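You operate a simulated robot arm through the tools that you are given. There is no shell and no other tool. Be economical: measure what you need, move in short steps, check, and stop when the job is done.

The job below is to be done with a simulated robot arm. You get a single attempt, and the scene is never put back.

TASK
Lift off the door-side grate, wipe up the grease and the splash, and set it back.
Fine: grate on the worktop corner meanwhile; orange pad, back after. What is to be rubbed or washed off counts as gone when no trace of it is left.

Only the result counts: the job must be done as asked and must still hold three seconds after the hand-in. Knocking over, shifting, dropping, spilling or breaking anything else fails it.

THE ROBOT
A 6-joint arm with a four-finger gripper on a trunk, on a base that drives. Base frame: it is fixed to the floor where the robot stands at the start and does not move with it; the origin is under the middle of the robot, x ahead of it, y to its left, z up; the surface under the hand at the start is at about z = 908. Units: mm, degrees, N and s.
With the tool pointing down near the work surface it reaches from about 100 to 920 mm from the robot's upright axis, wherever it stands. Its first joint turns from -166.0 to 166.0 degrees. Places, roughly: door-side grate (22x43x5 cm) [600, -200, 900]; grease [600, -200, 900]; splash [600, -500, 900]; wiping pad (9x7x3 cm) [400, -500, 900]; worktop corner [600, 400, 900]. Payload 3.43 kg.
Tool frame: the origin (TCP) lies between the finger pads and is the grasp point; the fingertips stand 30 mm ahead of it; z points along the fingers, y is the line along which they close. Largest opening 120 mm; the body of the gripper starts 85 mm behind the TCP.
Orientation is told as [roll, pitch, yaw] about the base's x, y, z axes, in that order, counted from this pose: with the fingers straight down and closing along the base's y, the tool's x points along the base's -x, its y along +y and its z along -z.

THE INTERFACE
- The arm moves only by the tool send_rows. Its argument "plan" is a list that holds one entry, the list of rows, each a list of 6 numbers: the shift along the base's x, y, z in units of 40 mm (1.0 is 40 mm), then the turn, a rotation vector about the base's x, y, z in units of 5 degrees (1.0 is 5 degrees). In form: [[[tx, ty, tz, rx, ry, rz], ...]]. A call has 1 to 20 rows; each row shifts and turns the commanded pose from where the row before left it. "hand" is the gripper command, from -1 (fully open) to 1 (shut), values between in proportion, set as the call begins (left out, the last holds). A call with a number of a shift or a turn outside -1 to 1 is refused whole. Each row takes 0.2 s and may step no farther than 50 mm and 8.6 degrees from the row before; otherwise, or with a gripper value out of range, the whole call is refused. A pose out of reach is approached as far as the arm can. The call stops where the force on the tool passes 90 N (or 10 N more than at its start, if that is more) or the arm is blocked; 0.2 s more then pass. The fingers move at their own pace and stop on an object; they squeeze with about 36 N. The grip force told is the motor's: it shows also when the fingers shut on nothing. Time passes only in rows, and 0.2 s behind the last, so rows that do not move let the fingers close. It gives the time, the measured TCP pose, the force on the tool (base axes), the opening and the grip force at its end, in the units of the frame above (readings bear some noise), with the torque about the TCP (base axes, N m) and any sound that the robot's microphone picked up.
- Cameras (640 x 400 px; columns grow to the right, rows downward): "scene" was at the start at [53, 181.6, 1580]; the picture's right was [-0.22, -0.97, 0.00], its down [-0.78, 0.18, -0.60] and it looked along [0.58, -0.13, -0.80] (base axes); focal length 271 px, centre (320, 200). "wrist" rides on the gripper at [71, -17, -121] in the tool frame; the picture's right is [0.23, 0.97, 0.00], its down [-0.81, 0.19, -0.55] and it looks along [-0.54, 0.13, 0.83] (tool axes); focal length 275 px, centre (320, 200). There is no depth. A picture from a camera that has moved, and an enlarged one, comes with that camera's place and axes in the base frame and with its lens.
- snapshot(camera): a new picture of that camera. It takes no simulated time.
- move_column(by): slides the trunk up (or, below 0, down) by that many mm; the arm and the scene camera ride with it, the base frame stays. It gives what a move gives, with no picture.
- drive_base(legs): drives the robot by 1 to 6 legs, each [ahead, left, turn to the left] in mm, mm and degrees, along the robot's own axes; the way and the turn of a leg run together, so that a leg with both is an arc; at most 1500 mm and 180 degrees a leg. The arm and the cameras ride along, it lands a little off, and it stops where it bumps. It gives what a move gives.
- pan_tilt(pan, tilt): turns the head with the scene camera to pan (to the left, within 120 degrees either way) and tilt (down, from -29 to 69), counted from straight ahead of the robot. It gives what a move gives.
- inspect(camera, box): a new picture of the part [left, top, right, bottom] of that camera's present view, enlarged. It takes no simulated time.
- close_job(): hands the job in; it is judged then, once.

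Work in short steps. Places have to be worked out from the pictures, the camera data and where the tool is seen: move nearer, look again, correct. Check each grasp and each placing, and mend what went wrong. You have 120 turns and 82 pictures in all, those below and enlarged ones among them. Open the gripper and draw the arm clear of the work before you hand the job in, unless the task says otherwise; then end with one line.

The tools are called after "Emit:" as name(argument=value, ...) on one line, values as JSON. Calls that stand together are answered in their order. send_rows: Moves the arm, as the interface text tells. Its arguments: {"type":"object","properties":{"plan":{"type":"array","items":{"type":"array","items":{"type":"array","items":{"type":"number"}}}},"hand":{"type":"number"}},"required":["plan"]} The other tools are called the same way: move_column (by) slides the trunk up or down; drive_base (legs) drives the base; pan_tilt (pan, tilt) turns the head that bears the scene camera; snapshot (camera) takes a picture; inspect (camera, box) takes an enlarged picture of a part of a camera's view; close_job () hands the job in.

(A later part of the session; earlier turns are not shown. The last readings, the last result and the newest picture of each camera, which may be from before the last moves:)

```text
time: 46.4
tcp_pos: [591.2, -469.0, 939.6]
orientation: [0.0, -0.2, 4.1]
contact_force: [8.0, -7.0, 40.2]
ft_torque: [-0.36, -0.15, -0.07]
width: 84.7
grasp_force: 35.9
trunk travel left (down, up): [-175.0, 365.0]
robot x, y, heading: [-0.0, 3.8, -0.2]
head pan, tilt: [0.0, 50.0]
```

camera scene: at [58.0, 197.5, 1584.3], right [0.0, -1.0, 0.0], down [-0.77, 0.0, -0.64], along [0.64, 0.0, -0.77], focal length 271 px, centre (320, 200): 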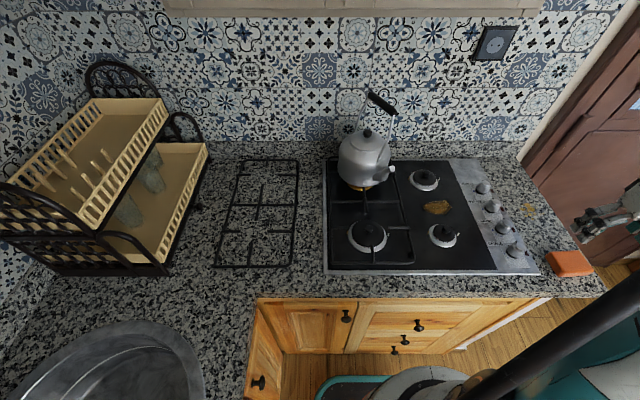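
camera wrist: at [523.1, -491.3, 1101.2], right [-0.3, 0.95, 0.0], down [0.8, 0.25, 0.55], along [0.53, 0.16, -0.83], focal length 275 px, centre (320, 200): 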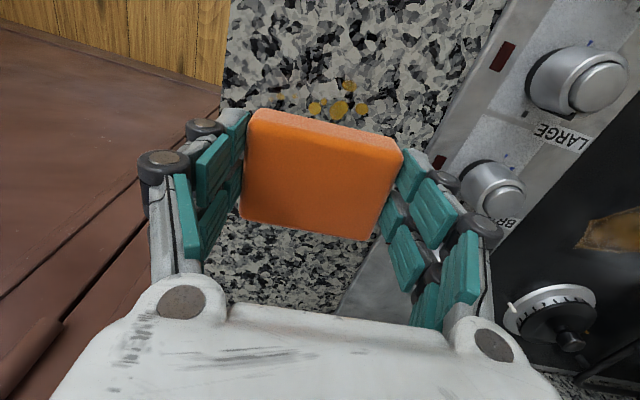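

Contact is at about z = 941 and 40 N is more than needed. I ease up about 1.5 mm and rub back and forth along x with small y offsets.

Emit:
send_rows(plan=[[[0, 0, 0.04, 0, 0, 0], [0.4, 0, 0, 0, 0, 0], [0.4, 0, 0, 0, 0, 0], [-0.5, 0, 0, 0, 0, 0], [-0.5, 0, 0, 0, 0, 0], [-0.5, 0, 0, 0, 0, 0], [-0.5, 0, 0, 0, 0, 0], [0.1, -0.4, 0, 0, 0, 0], [0.5, 0, 0, 0, 0, 0], [0.5, 0, 0, 0, 0, 0], [0.5, 0, 0, 0, 0, 0], [0.4, 0, 0, 0, 0, 0], [0, 0.35, 0, 0, 0, 0], [0, 0.35, 0, 0, 0, 0], [-0.5, 0, 0, 0, 0, 0], [-0.5, 0, 0, 0, 0, 0], [-0.5, 0, 0, 0, 0, 0], [-0.4, 0, 0, 0, 0, 0]]])

Emit:
inspect(camera="scene", box=[480, 150, 640, 250])

```text
time: 50.2
tcp_pos: [548.0, -457.8, 938.2]
orientation: [0.1, 0.0, 4.0]
contact_force: [1.6, -0.5, 12.8]
ft_torque: [-0.09, -0.05, 0.07]
width: 84.2
grasp_force: 36.1
trunk travel left (down, up): [-175.0, 365.0]
robot x, y, heading: [-1.4, 0.5, 0.1]
head pan, tilt: [0.0, 50.0]
```

```text
4.00 times, centred on (560, 200) of scene
camera zoom: at [57.5, 198.5, 1584.3], right [0.0, -1.0, 0.0], down [-0.77, 0.0, -0.64], along [0.64, 0.0, -0.77], focal length 1086 px, centre (-640, 200)
```

zoom: 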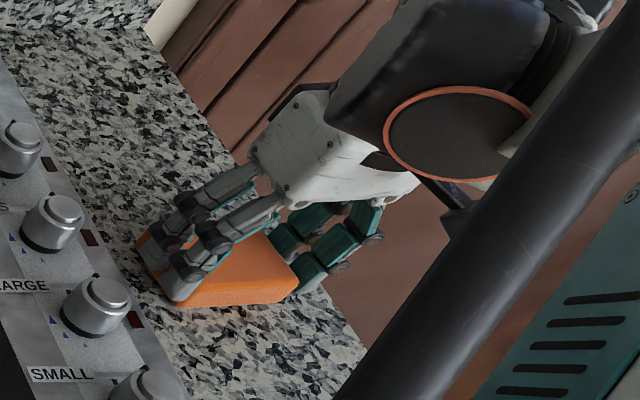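

The splash looks gone from this side. I lift and check the spot with both cameras.

Emit:
send_rows(plan=[[[0.3, 0, 0, 0, 0, 0], [0.5, 0, 0, 0, 0, 0], [0.5, 0, 0, 0, 0, 0], [-0.5, -0.2, 0, 0, 0, 0], [-0.5, 0, 0, 0, 0, 0], [-0.3, 0, 0.3, 0, 0, 0], [-0.8, 0, 0.8, 0, 0, 0], [-0.8, 0, 0.8, 0, 0, 0], [-0.6, 0, 0.2, 0, 0, 0], [0, 0, 0, 0, 0, 0]]])

Emit:
inspect(camera="scene", box=[480, 150, 640, 250])

Emit:
snapshot(camera="wrist")

```text
time: 52.4
tcp_pos: [460.3, -466.9, 1022.8]
orientation: [0.0, 0.0, 3.9]
contact_force: [-0.6, -0.7, -0.3]
ft_torque: [0.04, -0.04, 0.0]
width: 84.1
grasp_force: 36.4
trunk travel left (down, up): [-175.0, 365.0]
robot x, y, heading: [0.5, -0.4, -0.1]
head pan, tilt: [0.0, 50.0]
```

```text
4.00 times, centred on (560, 200) of scene
camera zoom: at [57.8, 197.8, 1584.3], right [0.0, -1.0, 0.0], down [-0.77, 0.0, -0.64], along [0.64, 0.0, -0.77], focal length 1086 px, centre (-640, 200)
```

zoom: 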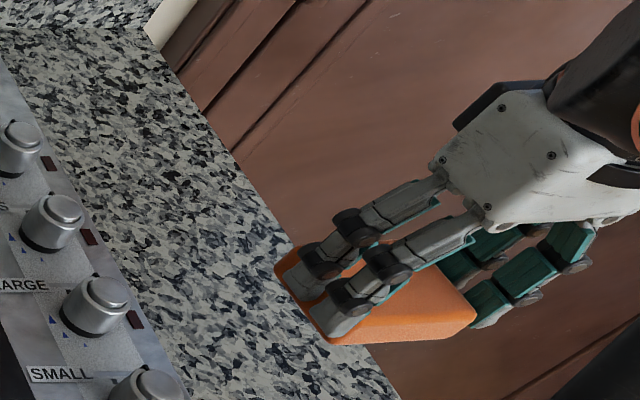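

```text
43 pictures are left
camera wrist: at [391.5, -488.2, 1144.5], right [-0.3, 0.95, 0.0], down [0.8, 0.25, 0.55], along [0.53, 0.16, -0.83], focal length 275 px, centre (320, 200)
```

wrist: 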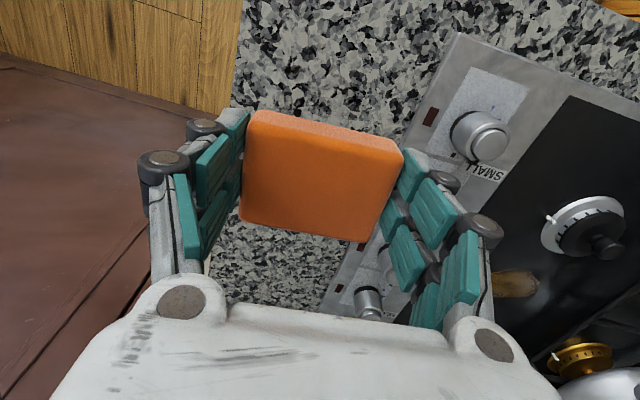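

The splash is gone with no trace. I carry the pad over the knobs to above the grease at (593, −175), turning back to yaw 0.

Emit:
send_rows(plan=[[[0.42, 0.9, 0, 0, 0, -0.1], [0.42, 0.9, 0, 0, 0, -0.1], [0.42, 0.9, 0, 0, 0, -0.1], [0.42, 0.9, 0, 0, 0, -0.1], [0.42, 0.9, 0, 0, 0, -0.1], [0.42, 0.9, 0, 0, 0, -0.1], [0.42, 0.95, 0, 0, 0, -0.1], [0.38, 0.95, 0, 0, 0, -0.1], [0, 0, 0, 0, 0, 0]]])

Emit:
snapshot(camera="wrist")

Emit:
inspect(camera="scene", box=[320, 120, 540, 257])

```text
time: 54.4
tcp_pos: [594.9, -173.4, 1024.5]
orientation: [0.0, 0.0, 0.0]
contact_force: [0.2, 0.3, 0.1]
ft_torque: [-0.02, 0.03, 0.02]
width: 84.1
grasp_force: 35.7
trunk travel left (down, up): [-175.0, 365.0]
robot x, y, heading: [-1.4, 3.8, -0.1]
head pan, tilt: [0.0, 50.0]
```

```text
42 pictures are left
camera wrist: at [523.7, -189.8, 1145.3], right [-0.23, 0.97, 0.0], down [0.81, 0.19, 0.55], along [0.54, 0.13, -0.83], focal length 275 px, centre (320, 200)
```

wrist: 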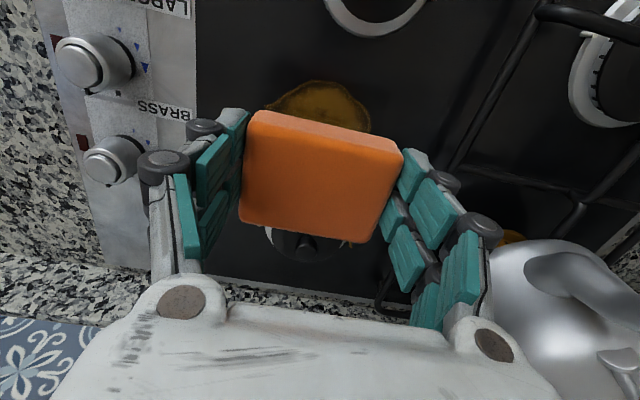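

```text
2.91 times, centred on (430, 188) of scene
camera zoom: at [58.1, 198.4, 1584.2], right [0.0, -1.0, 0.0], down [-0.77, 0.0, -0.64], along [0.64, 0.0, -0.77], focal length 789 px, centre (0, 234)
```

zoom: 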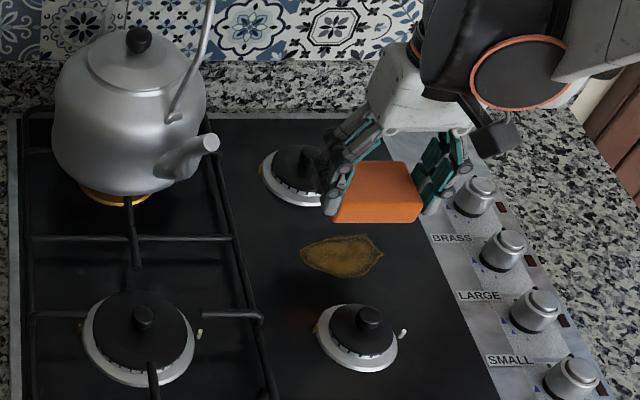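

The grease spans x 566–628, y −131…−223. I lower the pad toward it, slowing near the expected contact.

Emit:
send_rows(plan=[[[0, 0, -0.6, 0, 0, 0], [0, -0.05, -0.6, 0, 0, 0], [0, 0, -0.4, 0, 0, 0], [0, 0, -0.15, 0, 0, 0], [0, 0, 0, 0, 0, 0]]])

Emit:
send_rows(plan=[[[0, 0, -0.08, 0, 0, 0], [0, 0, 0, 0, 0, 0]]])

```text
time: 55.6
tcp_pos: [594.3, -174.8, 952.4]
orientation: [0.0, 0.0, -0.1]
contact_force: [0.6, 0.3, 0.0]
ft_torque: [-0.02, -0.02, -0.03]
width: 84.1
grasp_force: 35.5
trunk travel left (down, up): [-175.0, 365.0]
robot x, y, heading: [-4.6, 1.8, 0.1]
head pan, tilt: [0.0, 50.0]
```

```text
time: 56.2
tcp_pos: [595.6, -176.6, 949.9]
orientation: [0.0, 0.0, 0.0]
contact_force: [-0.2, 0.0, -0.8]
ft_torque: [-0.02, -0.02, 0.02]
width: 84.0
grasp_force: 35.7
trunk travel left (down, up): [-175.0, 365.0]
robot x, y, heading: [2.4, -1.2, -0.2]
head pan, tilt: [0.0, 50.0]
```

Emit:
send_rows(plan=[[[0, 0, -0.07, 0, 0, 0], [0, 0, 0, 0, 0, 0]]])

Emit:
send_rows(plan=[[[0, 0, -0.05, 0, 0, 0], [0, 0, 0, 0, 0, 0]]])

```text
time: 56.8
tcp_pos: [595.5, -176.5, 947.2]
orientation: [0.0, 0.0, -0.1]
contact_force: [0.6, -0.1, 0.3]
ft_torque: [-0.03, 0.03, 0.02]
width: 84.0
grasp_force: 36.1
trunk travel left (down, up): [-175.0, 365.0]
robot x, y, heading: [0.3, 0.3, -0.3]
head pan, tilt: [0.0, 50.0]
```

```text
time: 57.4
tcp_pos: [594.7, -175.6, 946.1]
orientation: [0.0, -0.1, 0.0]
contact_force: [5.5, -2.7, 29.6]
ft_torque: [-0.13, -0.19, -0.01]
width: 84.0
grasp_force: 36.3
trunk travel left (down, up): [-175.0, 365.0]
robot x, y, heading: [3.9, 2.8, 0.2]
head pan, tilt: [0.0, 50.0]
```

The pad touches with about 30 N. I rub within x ±20 and y ±28, clear of the burners.

Emit:
send_rows(plan=[[[0, 0.35, 0, 0, 0, 0], [0, 0.35, 0, 0, 0, 0], [0, -0.5, 0, 0, 0, 0], [0, -0.5, 0, 0, 0, 0], [0, -0.4, 0, 0, 0, 0], [0.4, 0, 0, 0, 0, 0], [0, 0.5, 0, 0, 0, 0], [0, 0.5, 0, 0, 0, 0], [0, 0.4, 0, 0, 0, 0], [-0.45, 0, 0, 0, 0, 0], [-0.45, 0, 0, 0, 0, 0], [0, -0.5, 0, 0, 0, 0], [0, -0.5, 0, 0, 0, 0], [0, -0.4, 0, 0, 0, 0], [0.5, 0.3, 0, 0, 0, 0], [0.4, 0, 0, 0, 0, 0], [-0.5, 0.5, 0, 0, 0, 0], [-0.4, 0, 0, 0, 0, 0], [0.5, 0.4, 0, 0, 0, 0]]])

Emit:
send_rows(plan=[[[0, -0.5, 0, 0, 0, 0], [0, -0.5, 0, 0, 0, 0], [0.3, 0.3, 0, 0, 0, 0], [-0.5, 0.3, 0, 0, 0, 0], [-0.2, 0, 0, 0, 0, 0], [0.3, 0, 0.4, 0, 0, 0], [0, 0, 0.8, 0, 0, 0], [0, 0, 0.8, 0, 0, 0], [0, -0.9, 0.2, 0, 0, 0], [0, -0.9, 0, 0, 0, 0], [-0.4, -0.9, 0, 0, 0, 0], [-0.4, -0.9, 0, 0, 0, 0], [0, 0, 0, 0, 0, 0]]])

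Emit:
inspect(camera="scene", box=[320, 120, 540, 257])

Emit:
snapshot(camera="wrist")

```text
time: 61.4
tcp_pos: [592.5, -155.2, 946.5]
orientation: [0.0, 0.0, 0.0]
contact_force: [-3.5, 1.3, 15.9]
ft_torque: [-0.27, 0.1, -0.12]
width: 84.0
grasp_force: 36.1
trunk travel left (down, up): [-175.0, 365.0]
robot x, y, heading: [-0.4, 0.2, 0.0]
head pan, tilt: [0.0, 50.0]
```

```text
time: 64.2
tcp_pos: [557.0, -316.3, 1034.3]
orientation: [-0.1, 0.0, -0.1]
contact_force: [0.4, -0.2, 0.6]
ft_torque: [0.0, 0.02, 0.02]
width: 84.0
grasp_force: 35.5
trunk travel left (down, up): [-175.0, 365.0]
robot x, y, heading: [3.4, -2.0, 0.3]
head pan, tilt: [0.0, 50.0]
```

```text
2.91 times, centred on (430, 188) of scene
camera zoom: at [58.0, 197.7, 1584.3], right [0.0, -1.0, 0.0], down [-0.77, 0.0, -0.64], along [0.64, 0.0, -0.77], focal length 789 px, centre (0, 234)
```

zoom: 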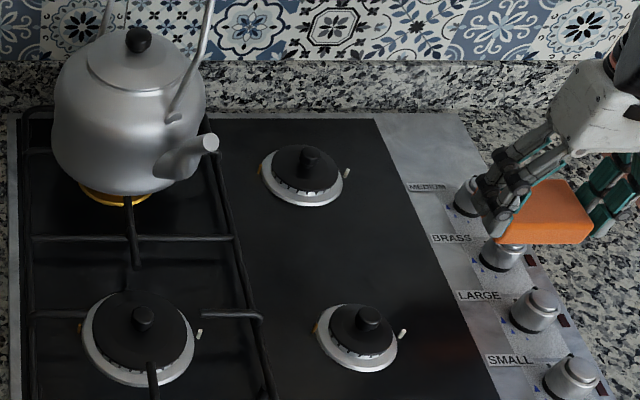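

```text
39 pictures are left
camera wrist: at [486.6, -332.9, 1155.4], right [-0.23, 0.97, 0.0], down [0.81, 0.19, 0.55], along [0.54, 0.13, -0.83], focal length 275 px, centre (320, 200)
```

wrist: 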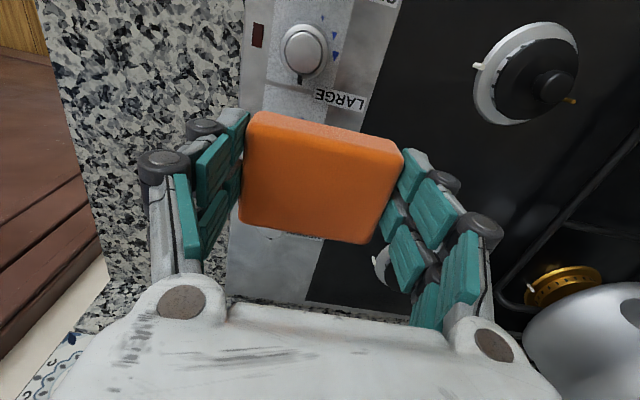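

The grease seems gone; one tight enlargement to make sure that no trace remains.

Emit:
inspect(camera="scene", box=[400, 180, 480, 230])

Emit:
inspect(camera="scene", box=[480, 160, 576, 220])

```text
8.00 times, centred on (440, 205) of scene
camera zoom: at [58.0, 197.7, 1584.3], right [0.0, -1.0, 0.0], down [-0.77, 0.0, -0.64], along [0.64, 0.0, -0.77], focal length 2171 px, centre (-640, 160)
```

zoom: 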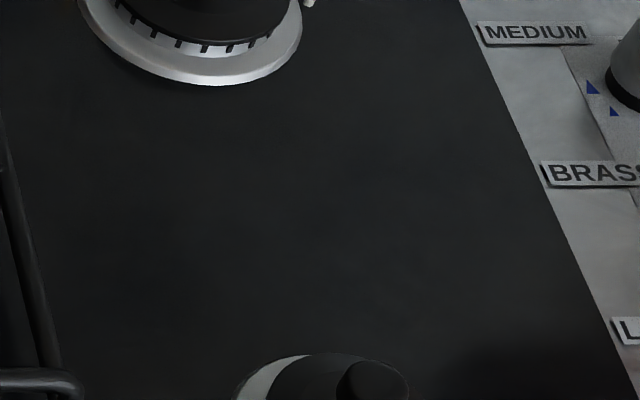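

```text
6.67 times, centred on (528, 190) of scene
camera zoom: at [58.0, 197.7, 1584.3], right [0.0, -1.0, 0.0], down [-0.77, 0.0, -0.64], along [0.64, 0.0, -0.77], focal length 1809 px, centre (-1067, 267)
```

zoom: 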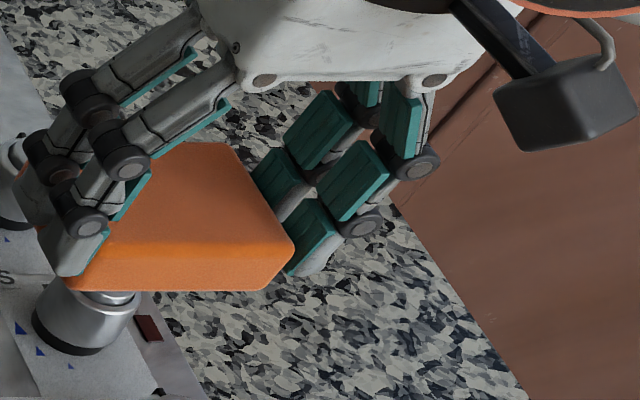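

Both spots are clean. I carry the pad back to its home pose (387, −471) at yaw 4, staying high until past the knobs.

Emit:
send_rows(plan=[[[0, -0.9, 0, 0, 0, 0.16], [-0.5, -0.8, 0, 0, 0, 0.16], [-0.8, -0.6, 0, 0, 0, 0.16], [-0.9, -0.6, 0, 0, 0, 0.16], [-0.9, -0.6, 0, 0, 0, 0.16], [-0.9, -0.37, 0, 0, 0, 0], [-0.25, 0, -0.5, 0, 0, 0], [0, 0, -0.8, 0, 0, 0], [0, 0, -0.6, 0, 0, 0], [0, 0, 0, 0, 0, 0]]])

Emit:
inspect(camera="scene", box=[480, 180, 640, 280])

```text
time: 66.4
tcp_pos: [386.6, -469.1, 956.7]
orientation: [0.0, 0.0, 4.1]
contact_force: [-1.6, 0.0, 0.0]
ft_torque: [-0.01, -0.02, 0.0]
width: 84.1
grasp_force: 36.0
trunk travel left (down, up): [-175.0, 365.0]
robot x, y, heading: [-3.9, -0.7, 0.2]
head pan, tilt: [0.0, 50.0]
```

```text
4.00 times, centred on (560, 230) of scene
camera zoom: at [58.0, 197.8, 1584.3], right [0.0, -1.0, 0.0], down [-0.77, 0.0, -0.64], along [0.64, 0.0, -0.77], focal length 1086 px, centre (-640, 80)
```

zoom: 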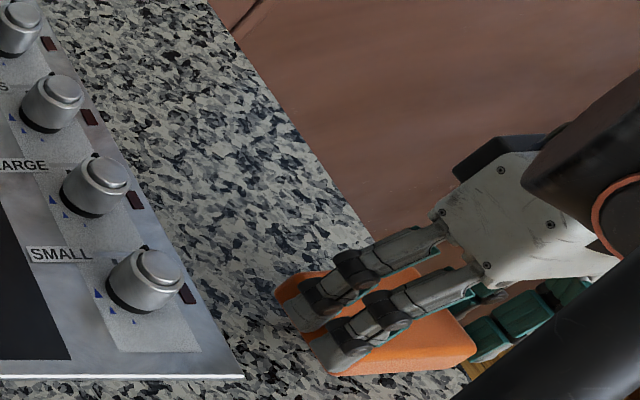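

I lower to contact and check the force.

Emit:
send_rows(plan=[[[0, -0.04, -0.25, 0, 0, 0], [0, 0, -0.12, 0, 0, 0], [0, 0, 0, 0, 0, 0]]])

```text
time: 67.2
tcp_pos: [386.8, -470.6, 942.4]
orientation: [0.1, 0.0, 4.0]
contact_force: [0.4, -0.6, 0.0]
ft_torque: [-0.02, 0.0, 0.0]
width: 84.5
grasp_force: 35.5
trunk travel left (down, up): [-175.0, 365.0]
robot x, y, heading: [0.6, 2.5, 0.0]
head pan, tilt: [0.0, 50.0]
```

Emit:
send_rows(plan=[[[0, 0, -0.07, 0, 0, 0], [0, 0, 0, 0, 0, 0]]])

Emit:
send_rows(plan=[[[0, 0, -0.03, 0, 0, 0], [0, 0, 0, 0, 0, 0]]])

```text
time: 67.8
tcp_pos: [387.5, -471.9, 940.0]
orientation: [0.0, -0.1, 4.0]
contact_force: [0.8, -0.1, 0.4]
ft_torque: [0.0, 0.0, -0.01]
width: 84.1
grasp_force: 36.4
trunk travel left (down, up): [-175.0, 365.0]
robot x, y, heading: [-0.5, 0.4, -0.0]
head pan, tilt: [0.0, 50.0]
```

```text
time: 68.4
tcp_pos: [386.5, -470.5, 939.0]
orientation: [0.0, 0.0, 3.9]
contact_force: [-0.2, 0.3, 0.7]
ft_torque: [-0.03, 0.01, 0.04]
width: 84.4
grasp_force: 36.1
trunk travel left (down, up): [-175.0, 365.0]
robot x, y, heading: [0.6, -0.6, 0.0]
head pan, tilt: [0.0, 50.0]
```

Emit:
send_rows(plan=[[[0, 0, -0.04, 0, 0, 0], [0, 0, 0, 0, 0, 0]]])

Emit:
send_rows(plan=[[[0, 0, -0.03, 0, 0, 0], [0, 0, 0, 0, 0, 0]]])

```text
time: 69.0
tcp_pos: [387.1, -471.1, 938.1]
orientation: [-0.1, 0.0, 3.9]
contact_force: [2.1, -2.5, 17.8]
ft_torque: [-0.03, -0.13, 0.0]
width: 84.3
grasp_force: 36.0
trunk travel left (down, up): [-175.0, 365.0]
robot x, y, heading: [-0.2, -3.0, -0.3]
head pan, tilt: [0.0, 50.0]
```

```text
time: 69.6
tcp_pos: [386.1, -471.7, 937.2]
orientation: [-0.1, -0.2, 4.1]
contact_force: [6.7, -3.0, 39.1]
ft_torque: [-0.16, -0.19, 0.05]
width: 84.5
grasp_force: 36.3
trunk travel left (down, up): [-175.0, 365.0]
robot x, y, heading: [-1.4, -0.5, 0.0]
head pan, tilt: [0.0, 50.0]
```

The pad rests on the worktop. I open to about 106 mm, rise straight, and look.

Emit:
send_rows(plan=[[[0, 0, 0.03, 0, 0, 0], [0, 0, 0, 0, 0, 0], [0, 0, 0, 0, 0, 0]]], hand=-0.77)

Emit:
send_rows(plan=[[[0, 0, 0.4, 0, 0, 0], [0, 0, 0.8, 0, 0, 0], [0, 0, 1, 0, 0, 0], [0, 0, 1, 0, 0, 0], [0, 0, 1, 0, 0, 0], [0, 0, 1, 0, 0, 0], [0, 0, 1, 0, 0, 0], [0, 0, 0, 0, 0, 0]]])

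Emit:
snapshot(camera="wrist")

Emit:
inspect(camera="scene", box=[480, 180, 640, 280])

```text
time: 70.4
tcp_pos: [386.9, -472.3, 936.1]
orientation: [0.1, 0.0, 4.0]
contact_force: [-0.2, 0.9, 0.5]
ft_torque: [0.03, 0.0, 0.01]
width: 106.3
grasp_force: 0.0
trunk travel left (down, up): [-175.0, 365.0]
robot x, y, heading: [0.9, 1.6, 0.0]
head pan, tilt: [0.0, 50.0]
```

```text
time: 72.2
tcp_pos: [388.0, -471.2, 1186.3]
orientation: [-0.1, 0.0, 4.1]
contact_force: [0.1, -0.1, 0.0]
ft_torque: [-0.01, 0.04, -0.01]
width: 106.4
grasp_force: 0.1
trunk travel left (down, up): [-175.0, 365.0]
robot x, y, heading: [-3.3, 0.4, 0.0]
head pan, tilt: [0.0, 50.0]
```

```text
35 pictures are left
camera wrist: at [318.0, -493.7, 1307.3], right [-0.3, 0.95, 0.0], down [0.8, 0.25, 0.55], along [0.53, 0.16, -0.83], focal length 275 px, centre (320, 200)
```

wrist: 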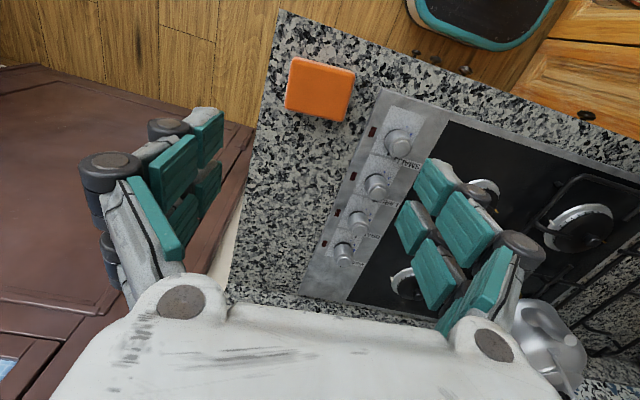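

```text
4.00 times, centred on (560, 230) of scene
camera zoom: at [57.8, 198.1, 1584.2], right [0.0, -1.0, 0.0], down [-0.77, 0.0, -0.64], along [0.64, 0.0, -0.77], focal length 1086 px, centre (-640, 80)
```

zoom: 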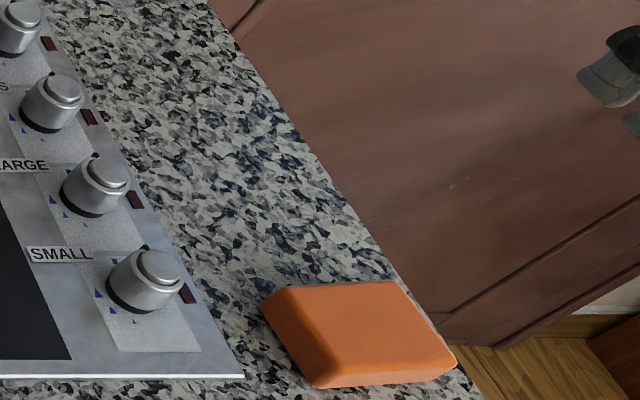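

The pad is back exactly where it lay, and the worktop is clean. Now I go back to the grate by the same path in front of the kettle.

Emit:
send_rows(plan=[[[0.1, 1, 0, 0, 0, 0], [0.1, 1, 0, 0, 0, 0], [0.1, 1, 0, 0, 0, 0], [0.1, 1, 0, 0, 0, 0], [0, 1, 0, 0, 0, 0], [0, 1, 0, 0, 0, 0], [0, 1, 0, 0, 0, 0], [0, 1, 0, 0, 0, 0], [0, 1, 0, 0, 0, 0], [0, 1, 0, 0, 0, 0], [0, 1, 0, 0, 0, 0], [0, 1, 0, 0, 0, 0], [0, 1, 0, 0, 0, 0], [0, 1, 0, 0, 0, 0], [0, 1, 0, 0, 0, 0], [0, 1, 0, 0, 0, 0], [0, 1, 0, 0, 0, 0], [0, 1, 0, 0, 0, 0], [0, 0, 0, 0, 0, 0]]])

Emit:
send_rows(plan=[[[0.5, 0.8, 0, 0, 0, 1], [0.8, 0.5, 0, 0, 0, 1], [0.8, 0.5, 0, 0, 0, 1], [0.8, 0.5, 0, 0, 0, 1], [0.8, 0.5, 0, 0, 0, 1], [0.5, 0.4, -0.5, 0, 0, 1], [0.5, 0.2, -0.7, 0, 0, 1], [0, 0, -0.9, 0, 0, 1], [0, 0, -0.9, 0, 0, 0.2], [0, 0, -0.9, 0, 0, 0], [0, 0, 0, 0, 0, 0]]], hand=-0.5)

Emit:
snapshot(camera="wrist")

```text
time: 74.4
tcp_pos: [464.2, -99.8, 1189.3]
orientation: [0.0, 0.0, 3.8]
contact_force: [-0.9, -0.4, 0.2]
ft_torque: [0.02, -0.04, -0.01]
width: 106.2
grasp_force: 0.1
trunk travel left (down, up): [-175.0, 365.0]
robot x, y, heading: [2.7, -1.0, -0.2]
head pan, tilt: [0.0, 50.0]
stopped in row 10: the arm was blocked; the commanded pose is now the measured one
```

```text
time: 76.4
tcp_pos: [650.5, 36.3, 1094.9]
orientation: [-0.3, -0.2, 44.4]
contact_force: [-8.9, -4.4, 43.2]
ft_torque: [0.19, -2.1, -0.15]
width: 90.3
grasp_force: 0.2
trunk travel left (down, up): [-175.0, 365.0]
robot x, y, heading: [-2.3, -0.4, 0.1]
head pan, tilt: [0.0, 50.0]
stopped in row 9: the force on the tool passed its limit at 168 N (the readings are from after the stop); the commanded pose is now the measured one
```

```text
33 pictures are left
camera wrist: at [610.8, -25.9, 1215.6], right [-0.84, 0.53, -0.01], down [0.44, 0.71, 0.55], along [0.3, 0.47, -0.83], focal length 275 px, centre (320, 200)
```

wrist: 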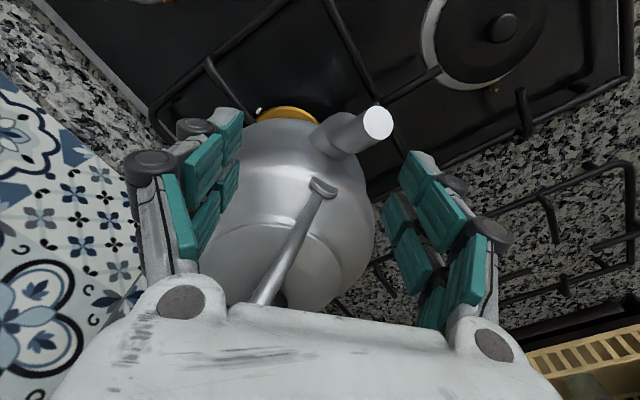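

The first move was blocked partway, at (464, −100). The follow-up I had queued behind it then ran from the wrong place and brought the hand down around the kettle. Sending them together was my mistake. Before moving I look at how the hand and kettle stand.

Emit:
snapshot(camera="scene")

Emit:
inspect(camera="scene", box=[300, 70, 480, 182])

```text
32 pictures are left
camera scene: at [52.7, 197.7, 1584.8], right [0.0, -1.0, 0.0], down [-0.76, 0.0, -0.65], along [0.65, 0.0, -0.76], focal length 271 px, centre (320, 200)
```

scene: 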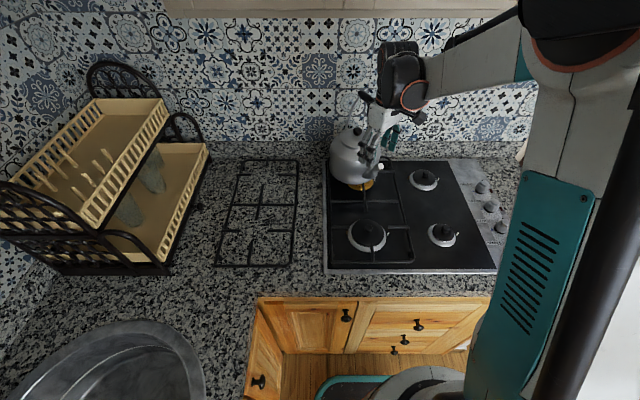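

```text
3.56 times, centred on (390, 126) of scene
camera zoom: at [52.7, 197.7, 1584.8], right [0.0, -1.0, 0.0], down [-0.76, 0.0, -0.65], along [0.65, 0.0, -0.76], focal length 965 px, centre (71, 463)
```

zoom: 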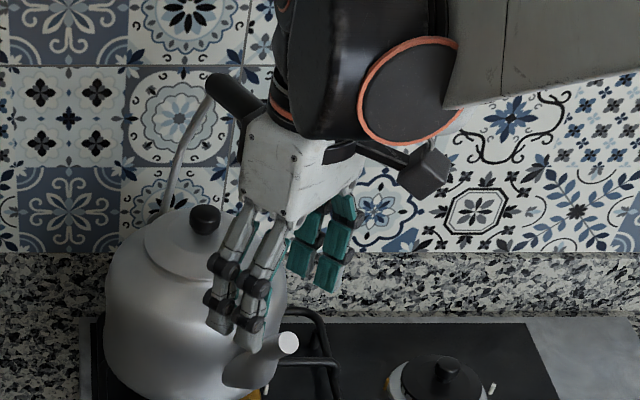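

The palm is pressing on the kettle's handle. I rise straight up in small steps to unload it gently, then assess the kettle against the earlier pictures.

Emit:
send_rows(plan=[[[0, 0, 0.1, 0, 0, 0], [0, 0, 0.1, 0, 0, 0], [0, 0, 0, 0, 0, 0]]])

Emit:
inspect(camera="scene", box=[300, 70, 480, 182])

```text
time: 77.2
tcp_pos: [653.5, 37.4, 1097.2]
orientation: [-0.2, 0.0, 44.3]
contact_force: [-0.1, 0.0, 0.2]
ft_torque: [0.01, -0.02, 0.02]
width: 89.8
grasp_force: 0.0
trunk travel left (down, up): [-175.0, 365.0]
robot x, y, heading: [-1.1, -0.6, -0.0]
head pan, tilt: [0.0, 50.0]
```

```text
3.56 times, centred on (390, 126) of scene
camera zoom: at [58.5, 198.0, 1584.1], right [0.0, -1.0, 0.0], down [-0.77, 0.0, -0.64], along [0.64, 0.0, -0.77], focal length 965 px, centre (71, 463)
```

zoom: 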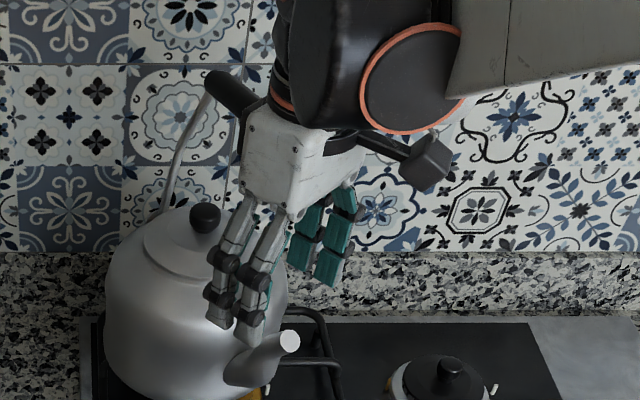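

The load is off and the kettle stands upright, but it has shifted about 30 mm toward +y, so I will have to put it back. First I get the hand out by exactly reversing the way in, in small steps.

Emit:
send_rows(plan=[[[0, 0, 0.2, 0, 0, 0], [0, 0, 0.2, 0, 0, 0], [0, 0, 0.2, 0, 0, 0], [0, 0, 0, 0, 0, 0]]])

Emit:
snapshot(camera="wrist")

Emit:
inspect(camera="scene", box=[300, 70, 480, 182])

```text
time: 78.2
tcp_pos: [654.1, 36.4, 1123.4]
orientation: [-0.2, 0.0, 44.4]
contact_force: [0.6, -0.1, 0.0]
ft_torque: [0.0, 0.02, 0.02]
width: 89.6
grasp_force: 0.1
trunk travel left (down, up): [-175.0, 365.0]
robot x, y, heading: [0.9, -0.4, 0.2]
head pan, tilt: [0.0, 50.0]
```

```text
29 pictures are left
camera wrist: at [614.9, -25.6, 1244.3], right [-0.85, 0.53, 0.0], down [0.44, 0.71, 0.55], along [0.3, 0.47, -0.83], focal length 275 px, centre (320, 200)
```

wrist: 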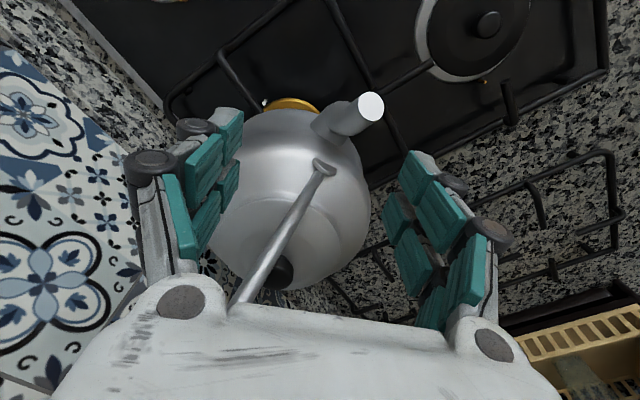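

```text
3.56 times, centred on (390, 126) of scene
camera zoom: at [58.1, 198.0, 1584.2], right [0.0, -1.0, 0.0], down [-0.77, 0.0, -0.64], along [0.64, 0.0, -0.77], focal length 965 px, centre (71, 463)
```

zoom: 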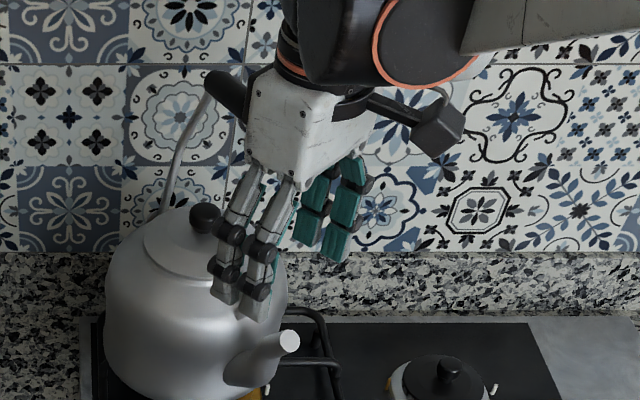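

Free of contact, and the kettle stays put. I continue up and back out toward (500, −90).

Emit:
send_rows(plan=[[[0, 0, 0.25, 0, 0, 0], [0, 0, 0.25, 0, 0, 0], [-0.2, -0.1, 0.3, 0, 0, 0], [-0.3, -0.1, 0.4, 0, 0, 0], [-0.5, -0.4, 0.5, 0, 0, 0], [-0.8, -0.5, 0.3, 0, 0, 0], [-0.8, -0.5, 0.3, 0, 0, 0], [-0.8, -0.6, 0, 0, 0, 0], [-0.5, -0.8, 0, 0, 0, 0], [0, 0, 0, 0, 0, 0]]])

Emit:
inspect(camera="scene", box=[320, 120, 540, 257])

Emit:
snapshot(camera="wrist")

```text
time: 80.4
tcp_pos: [498.0, -82.9, 1215.4]
orientation: [-0.2, -0.1, 44.5]
contact_force: [-0.8, -0.7, -0.9]
ft_torque: [0.04, 0.02, 0.01]
width: 90.1
grasp_force: 0.0
trunk travel left (down, up): [-175.0, 365.0]
robot x, y, heading: [1.4, 0.4, -0.2]
head pan, tilt: [0.0, 50.0]
```

```text
2.91 times, centred on (430, 188) of scene
camera zoom: at [58.0, 197.8, 1584.3], right [0.0, -1.0, 0.0], down [-0.77, 0.0, -0.64], along [0.64, 0.0, -0.77], focal length 789 px, centre (0, 234)
```

zoom: 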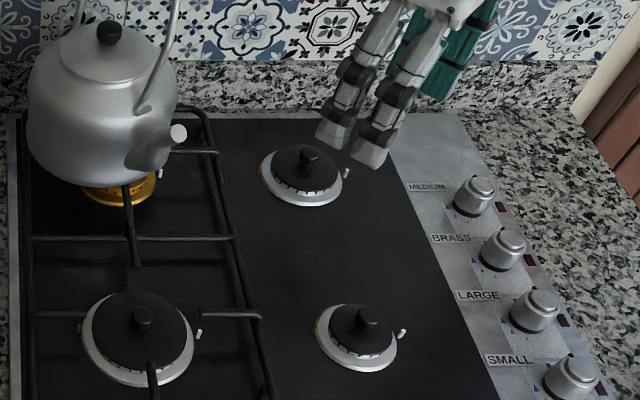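

```text
26 pictures are left
camera wrist: at [458.5, -145.1, 1337.3], right [-0.85, 0.53, 0.0], down [0.44, 0.71, 0.55], along [0.3, 0.47, -0.83], focal length 275 px, centre (320, 200)
```

wrist: 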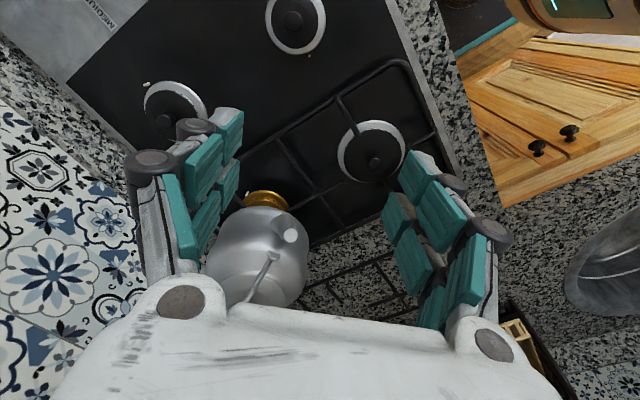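

Comparing pictures, the kettle has moved by about (+14, +28) mm without turning. It is now centred near (717, 88), with its handle leaning over the spout. The body touched the head when crossing at x ≈ 400, so I now cross farther out with the trunk raised. Then I can come down on the kettle's far-left side and push it back. First I raise the trunk and lower the arm relative to it.

Emit:
move_column(by=300)

Emit:
send_rows(plan=[[[0.4, 0, -0.5, 0, 0, -1], [0.4, 0, -0.5, 0, 0, -1], [0.4, 0, -0.5, 0, 0, -1], [0.4, 0, -0.5, 0, 0, -1], [0.2, 0, -0.5, 0, 0, -1], [0, 0, -0.5, 0, 0, -1], [0, 0, -0.4, 0, 0, -1], [0, 0, 0, 0, 0, -1], [0, 0, 0, 0, 0, -1], [0, 0, 0, 0, 0, -1], [0, 0, 0, 0, 0, -1], [0, 0, 0, 0, 0, -1], [0, 0, 0, 0, 0, -1], [0, 0, 0, 0, 0, -1], [0, 0, 0, 0, 0, -1]]])

```text
time: 83.4
tcp_pos: [497.6, -81.7, 1515.5]
orientation: [-0.3, 0.1, 44.4]
contact_force: [0.4, 0.3, 0.4]
ft_torque: [-0.01, 0.01, 0.02]
width: 90.1
grasp_force: 0.0
trunk travel left (down, up): [-475.0, 65.0]
robot x, y, heading: [0.5, -1.3, -0.0]
head pan, tilt: [0.0, 50.0]
```

```text
time: 86.6
tcp_pos: [571.2, -83.1, 1379.3]
orientation: [-0.2, 0.0, -30.6]
contact_force: [0.2, -0.3, -0.7]
ft_torque: [0.01, -0.01, -0.02]
width: 90.2
grasp_force: 0.1
trunk travel left (down, up): [-475.0, 65.0]
robot x, y, heading: [3.4, -2.8, 0.1]
head pan, tilt: [0.0, 50.0]
```

Rotation works. I continue turning to yaw ≈ −105 in place.

Emit:
send_rows(plan=[[[0, 0, 0, 0, 0, -1], [0, 0, 0, 0, 0, -1], [0, 0, 0, 0, 0, -1], [0, 0, 0, 0, 0, -1], [0, 0, 0, 0, 0, -1], [0, 0, 0, 0, 0, -1], [0, 0, 0, 0, 0, -1], [0, 0, 0, 0, 0, -1], [0, 0, 0, 0, 0, -1], [0, 0, 0, 0, 0, -1], [0, 0, 0, 0, 0, -1], [0, 0, 0, 0, 0, -1], [0, 0, 0, 0, 0, -1], [0, 0, 0, 0, 0, -1], [0, 0, 0, 0, 0, -0.9], [0, 0, 0, 0, 0, 0]]], hand=0)

```text
time: 90.0
tcp_pos: [569.1, -82.5, 1380.5]
orientation: [-0.2, -0.1, -105.1]
contact_force: [-0.1, -0.2, -0.8]
ft_torque: [-0.02, -0.01, 0.01]
width: 59.8
grasp_force: 0.2
trunk travel left (down, up): [-475.0, 65.0]
robot x, y, heading: [2.3, -0.1, 0.2]
head pan, tilt: [0.0, 50.0]
```

Yaw is −105 and the opening 60 mm. I cross left to y ≈ 250 at z = 1380, fingertips 100 mm above the kettle, and look before going on.

Emit:
send_rows(plan=[[[0, 0.8, 0, 0, 0, 0], [0, 0.9, 0, 0, 0, 0], [0, 0.9, 0, 0, 0, 0], [0, 0.9, 0, 0, 0, 0], [0, 0.9, 0, 0, 0, 0], [0, 0.9, 0, 0, 0, 0], [0, 0.9, 0, 0, 0, 0], [0, 0.9, 0, 0, 0, 0], [0, 0.9, 0, 0, 0, 0], [0, 0.3, 0, 0, 0, 0], [0, 0, 0, 0, 0, 0]]])

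Emit:
snapshot(camera="scene")

```text
time: 92.4
tcp_pos: [568.9, 250.0, 1379.3]
orientation: [-0.2, -0.1, -105.1]
contact_force: [-0.1, 0.8, 0.1]
ft_torque: [0.02, 0.0, 0.0]
width: 60.0
grasp_force: 0.1
trunk travel left (down, up): [-475.0, 65.0]
robot x, y, heading: [-0.1, 2.6, 0.1]
head pan, tilt: [0.0, 50.0]
```

```text
25 pictures are left
camera scene: at [58.3, 198.4, 1884.2], right [0.0, -1.0, 0.0], down [-0.77, 0.0, -0.64], along [0.64, 0.0, -0.77], focal length 271 px, centre (320, 200)
```

scene: 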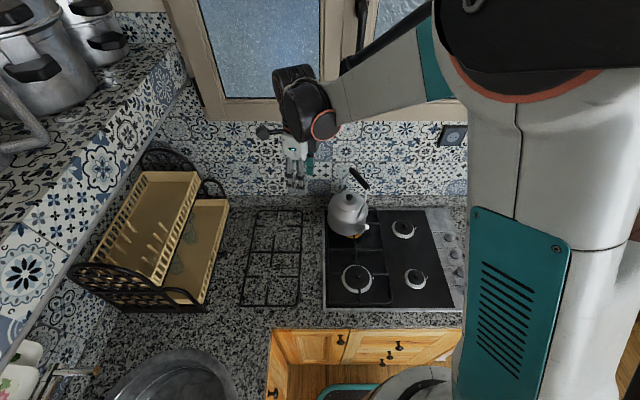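

Clear. I lower the trunk 300 mm here, then go forward to (743, 235) beside the kettle.

Emit:
move_column(by=-300)

Emit:
send_rows(plan=[[[0.7, 0, 0, 0, 0, 0], [0.8, 0, 0, 0, 0, 0], [0.8, 0, 0, 0, 0, 0], [0.8, 0, -0.3, 0, 0, 0], [0.8, -0.1, -0.4, 0, 0, 0], [0.45, -0.1, -0.4, 0, 0, 0], [0, -0.1, -0.3, 0, 0, 0], [0, 0, 0, 0, 0, 0]]])

Emit:
snapshot(camera="scene")

Emit:
snapshot(camera="wrist")

```text
time: 95.4
tcp_pos: [569.2, 248.7, 1078.7]
orientation: [-0.2, -0.1, -105.1]
contact_force: [-0.2, -0.3, 0.4]
ft_torque: [0.01, 0.0, 0.01]
width: 60.0
grasp_force: 0.1
trunk travel left (down, up): [-175.0, 365.0]
robot x, y, heading: [-2.3, -2.3, -0.1]
head pan, tilt: [0.0, 50.0]
```

```text
time: 97.2
tcp_pos: [742.3, 236.6, 1022.7]
orientation: [-0.1, -0.2, -105.1]
contact_force: [-0.1, -0.1, -0.2]
ft_torque: [-0.01, -0.02, -0.03]
width: 60.0
grasp_force: 0.0
trunk travel left (down, up): [-175.0, 365.0]
robot x, y, heading: [-0.0, 1.7, -0.0]
head pan, tilt: [0.0, 50.0]
```

```text
24 pictures are left
camera scene: at [58.2, 198.0, 1584.3], right [0.0, -1.0, 0.0], down [-0.77, 0.0, -0.64], along [0.64, 0.0, -0.77], focal length 271 px, centre (320, 200)
```

scene: 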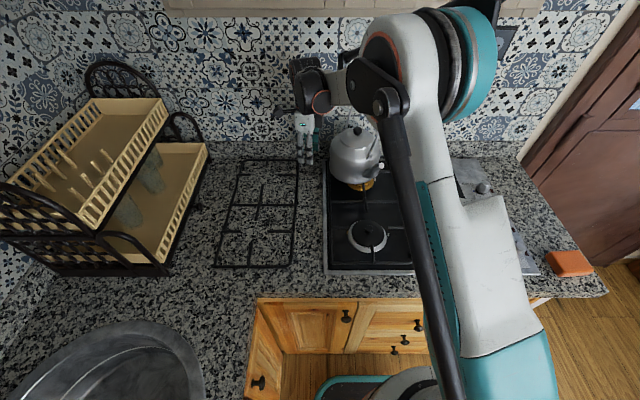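

```text
23 pictures are left
camera wrist: at [746.0, 309.6, 1143.8], right [1.0, -0.03, 0.0], down [-0.02, -0.83, 0.55], along [-0.02, -0.55, -0.83], focal length 275 px, centre (320, 200)
```

wrist: 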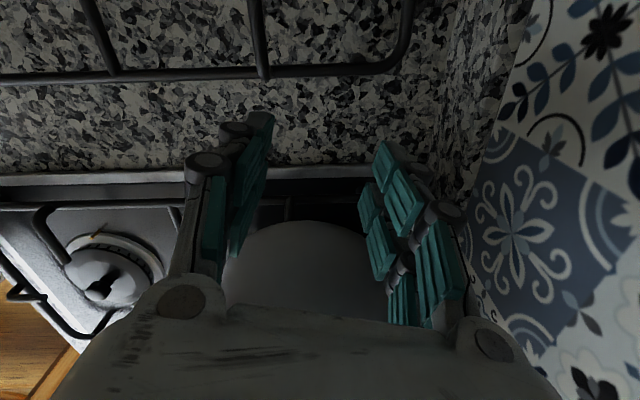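

The kettle is between the finger directions and its rear edge is about 40 mm ahead. I approach it along the line to its centre in small steps, watching the force.

Emit:
send_rows(plan=[[[-0.03, -0.2, 0, 0, 0, 0], [-0.03, -0.2, 0, 0, 0, 0], [-0.03, -0.2, 0, 0, 0, 0], [-0.03, -0.2, 0, 0, 0, 0], [0, 0, 0, 0, 0, 0]]])

Emit:
inspect(camera="scene", box=[270, 80, 430, 180])

```text
time: 98.4
tcp_pos: [738.1, 204.0, 1022.4]
orientation: [-0.3, 0.0, -105.2]
contact_force: [-0.4, 0.4, 0.3]
ft_torque: [-0.01, 0.0, 0.0]
width: 59.9
grasp_force: 0.0
trunk travel left (down, up): [-175.0, 365.0]
robot x, y, heading: [0.5, 1.6, 0.2]
head pan, tilt: [0.0, 50.0]
```

```text
4.00 times, centred on (350, 130) of scene
camera zoom: at [58.3, 198.0, 1584.2], right [0.0, -1.0, 0.0], down [-0.77, 0.0, -0.64], along [0.64, 0.0, -0.77], focal length 1086 px, centre (200, 480)
```

zoom: 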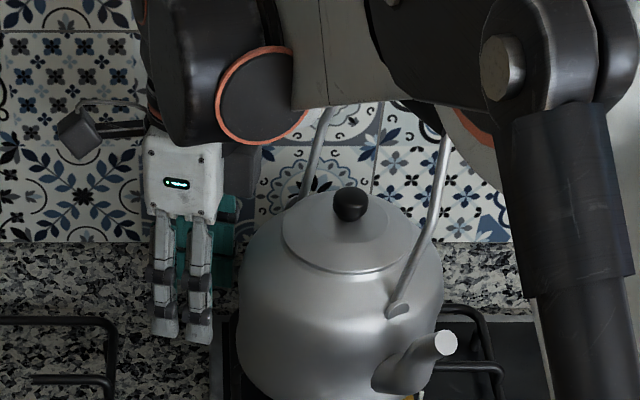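

The wrist link, which sits on the −y side of the tool, would reach the kettle's handle before the fingers touch the body. Pushing from here is unsafe. Pulling by the spout keeps the wrist on the free side, so I back out the way I came and raise the trunk.

Emit:
send_rows(plan=[[[0.05, 0.4, 0, 0, 0, 0], [0, 0.7, 0.3, 0, 0, 0], [-0.5, 0.1, 0.5, 0, 0, 0], [-0.9, 0, 0.3, 0, 0, 0], [-0.9, 0, 0, 0, 0, 0], [-0.9, 0, 0, 0, 0, 0], [-0.9, 0, 0, 0, 0, 0], [-0.3, 0, 0, 0, 0, 0], [0, 0, 0, 0, 0, 0]]])

Emit:
move_column(by=310)

```text
time: 100.4
tcp_pos: [562.4, 252.2, 1065.6]
orientation: [-0.3, -0.1, -105.1]
contact_force: [0.8, 0.2, 0.1]
ft_torque: [-0.04, 0.02, -0.03]
width: 59.8
grasp_force: 0.0
trunk travel left (down, up): [-175.0, 365.0]
robot x, y, heading: [-3.4, 2.2, -0.5]
head pan, tilt: [0.0, 50.0]
```

```text
time: 103.4
tcp_pos: [563.4, 250.8, 1375.4]
orientation: [-0.2, -0.1, -105.1]
contact_force: [-0.4, -0.1, 0.9]
ft_torque: [0.01, 0.0, -0.07]
width: 59.9
grasp_force: 0.1
trunk travel left (down, up): [-485.0, 55.0]
robot x, y, heading: [-1.0, -1.7, 0.1]
head pan, tilt: [0.0, 50.0]
```

Now I cross back to the right, turning toward yaw 29 (aligned with the spout) on the way.

Emit:
send_rows(plan=[[[0, -0.5, 0, 0, 0, 1], [0, -0.5, 0, 0, 0, 1], [0, -0.5, 0, 0, 0, 1], [0, -0.5, 0, 0, 0, 1], [0, -0.5, 0, 0, 0, 1], [0, -0.5, 0, 0, 0, 1], [0, -0.5, 0, 0, 0, 1], [0, -0.5, 0, 0, 0, 1], [0, -0.5, 0, 0, 0, 1], [0, -0.5, 0, 0, 0, 1], [0, -0.5, 0, 0, 0, 1], [0, -0.5, 0, 0, 0, 1], [0, -0.5, 0, 0, 0, 1], [0, -0.5, 0, 0, 0, 1], [0, -0.5, 0, 0, 0, 1], [0, -0.5, 0, 0, 0, 1], [0, -0.5, 0, 0, 0, 1], [0, 0, 0, 0, 0, 1], [0, 0, 0, 0, 0, 1], [0, 0, 0, 0, 0, 1]]], hand=-0.3)

Emit:
send_rows(plan=[[[-0.1, 0, 0, 0, 0, 1], [-0.1, 0, 0, 0, 0, 1], [-0.1, 0, 0, 0, 0, 1], [-0.1, 0, 0, 0, 0, 1], [0, 0, 0, 0, 0, 1], [0, 0, 0, 0, 0, 1], [0, 0, 0, 0, 0, 0.8], [0, 0, 0, 0, 0, 0]]])

```text
time: 107.6
tcp_pos: [562.5, -88.4, 1375.8]
orientation: [-0.2, -0.1, -5.0]
contact_force: [-0.8, 0.5, -0.3]
ft_torque: [-0.01, 0.01, -0.01]
width: 77.7
grasp_force: 0.0
trunk travel left (down, up): [-485.0, 55.0]
robot x, y, heading: [-2.5, 2.0, 0.0]
head pan, tilt: [0.0, 50.0]
```

```text
time: 109.4
tcp_pos: [548.2, -88.5, 1374.9]
orientation: [-0.2, 0.0, 29.0]
contact_force: [0.0, 0.4, -0.1]
ft_torque: [0.0, 0.01, 0.0]
width: 77.9
grasp_force: 0.1
trunk travel left (down, up): [-485.0, 55.0]
robot x, y, heading: [3.0, 1.0, 0.0]
head pan, tilt: [0.0, 50.0]
```

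Next I lower the trunk 295 mm in front of the kettle, then move to a standoff at (552, −3) on the spout's axis and look.

Emit:
move_column(by=-295)

Emit:
send_rows(plan=[[[0, 0.6, 0, 0, 0, 0], [0, 0.8, 0, 0, 0, 0], [0.1, 0.75, 0, 0, 0, 0], [0, 0, 0, 0, 0, 0]]])

Emit:
snapshot(camera="wrist")

Emit:
inspect(camera="scene", box=[320, 75, 460, 162])

```text
time: 112.4
tcp_pos: [546.5, -87.4, 1081.8]
orientation: [-0.3, 0.0, 28.9]
contact_force: [1.2, -0.2, -0.4]
ft_torque: [-0.02, 0.02, 0.04]
width: 78.0
grasp_force: 0.2
trunk travel left (down, up): [-190.0, 350.0]
robot x, y, heading: [-0.3, 4.4, -0.1]
head pan, tilt: [0.0, 50.0]
```

```text
time: 113.4
tcp_pos: [551.5, -2.7, 1081.6]
orientation: [-0.2, 0.0, 28.7]
contact_force: [0.2, -0.5, -0.3]
ft_torque: [0.0, 0.01, 0.0]
width: 77.9
grasp_force: 0.0
trunk travel left (down, up): [-190.0, 350.0]
robot x, y, heading: [-0.1, -3.1, 0.2]
head pan, tilt: [0.0, 50.0]
```

```text
21 pictures are left
camera wrist: at [497.2, -51.4, 1202.0], right [-0.67, 0.74, 0.0], down [0.62, 0.56, 0.55], along [0.41, 0.37, -0.83], focal length 275 px, centre (320, 200)
```

wrist: 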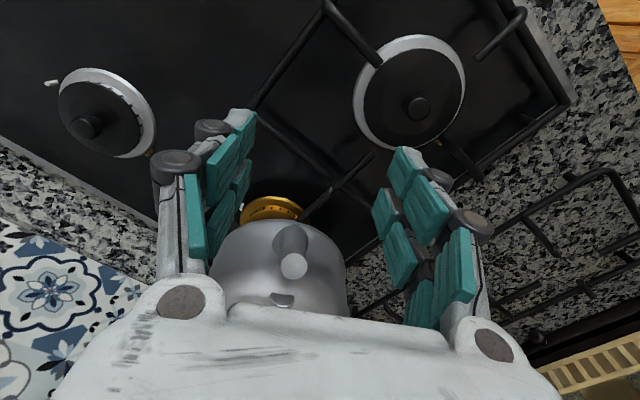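

```text
4.57 times, centred on (390, 118) of scene
camera zoom: at [58.3, 198.3, 1599.2], right [0.0, -1.0, 0.0], down [-0.77, 0.0, -0.64], along [0.64, 0.0, -0.77], focal length 1240 px, centre (0, 573)
```

zoom: 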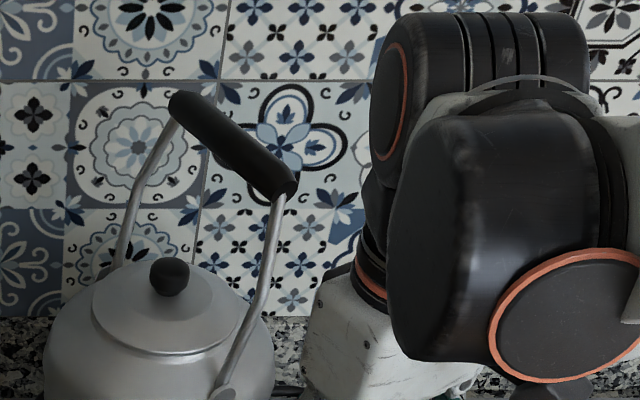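

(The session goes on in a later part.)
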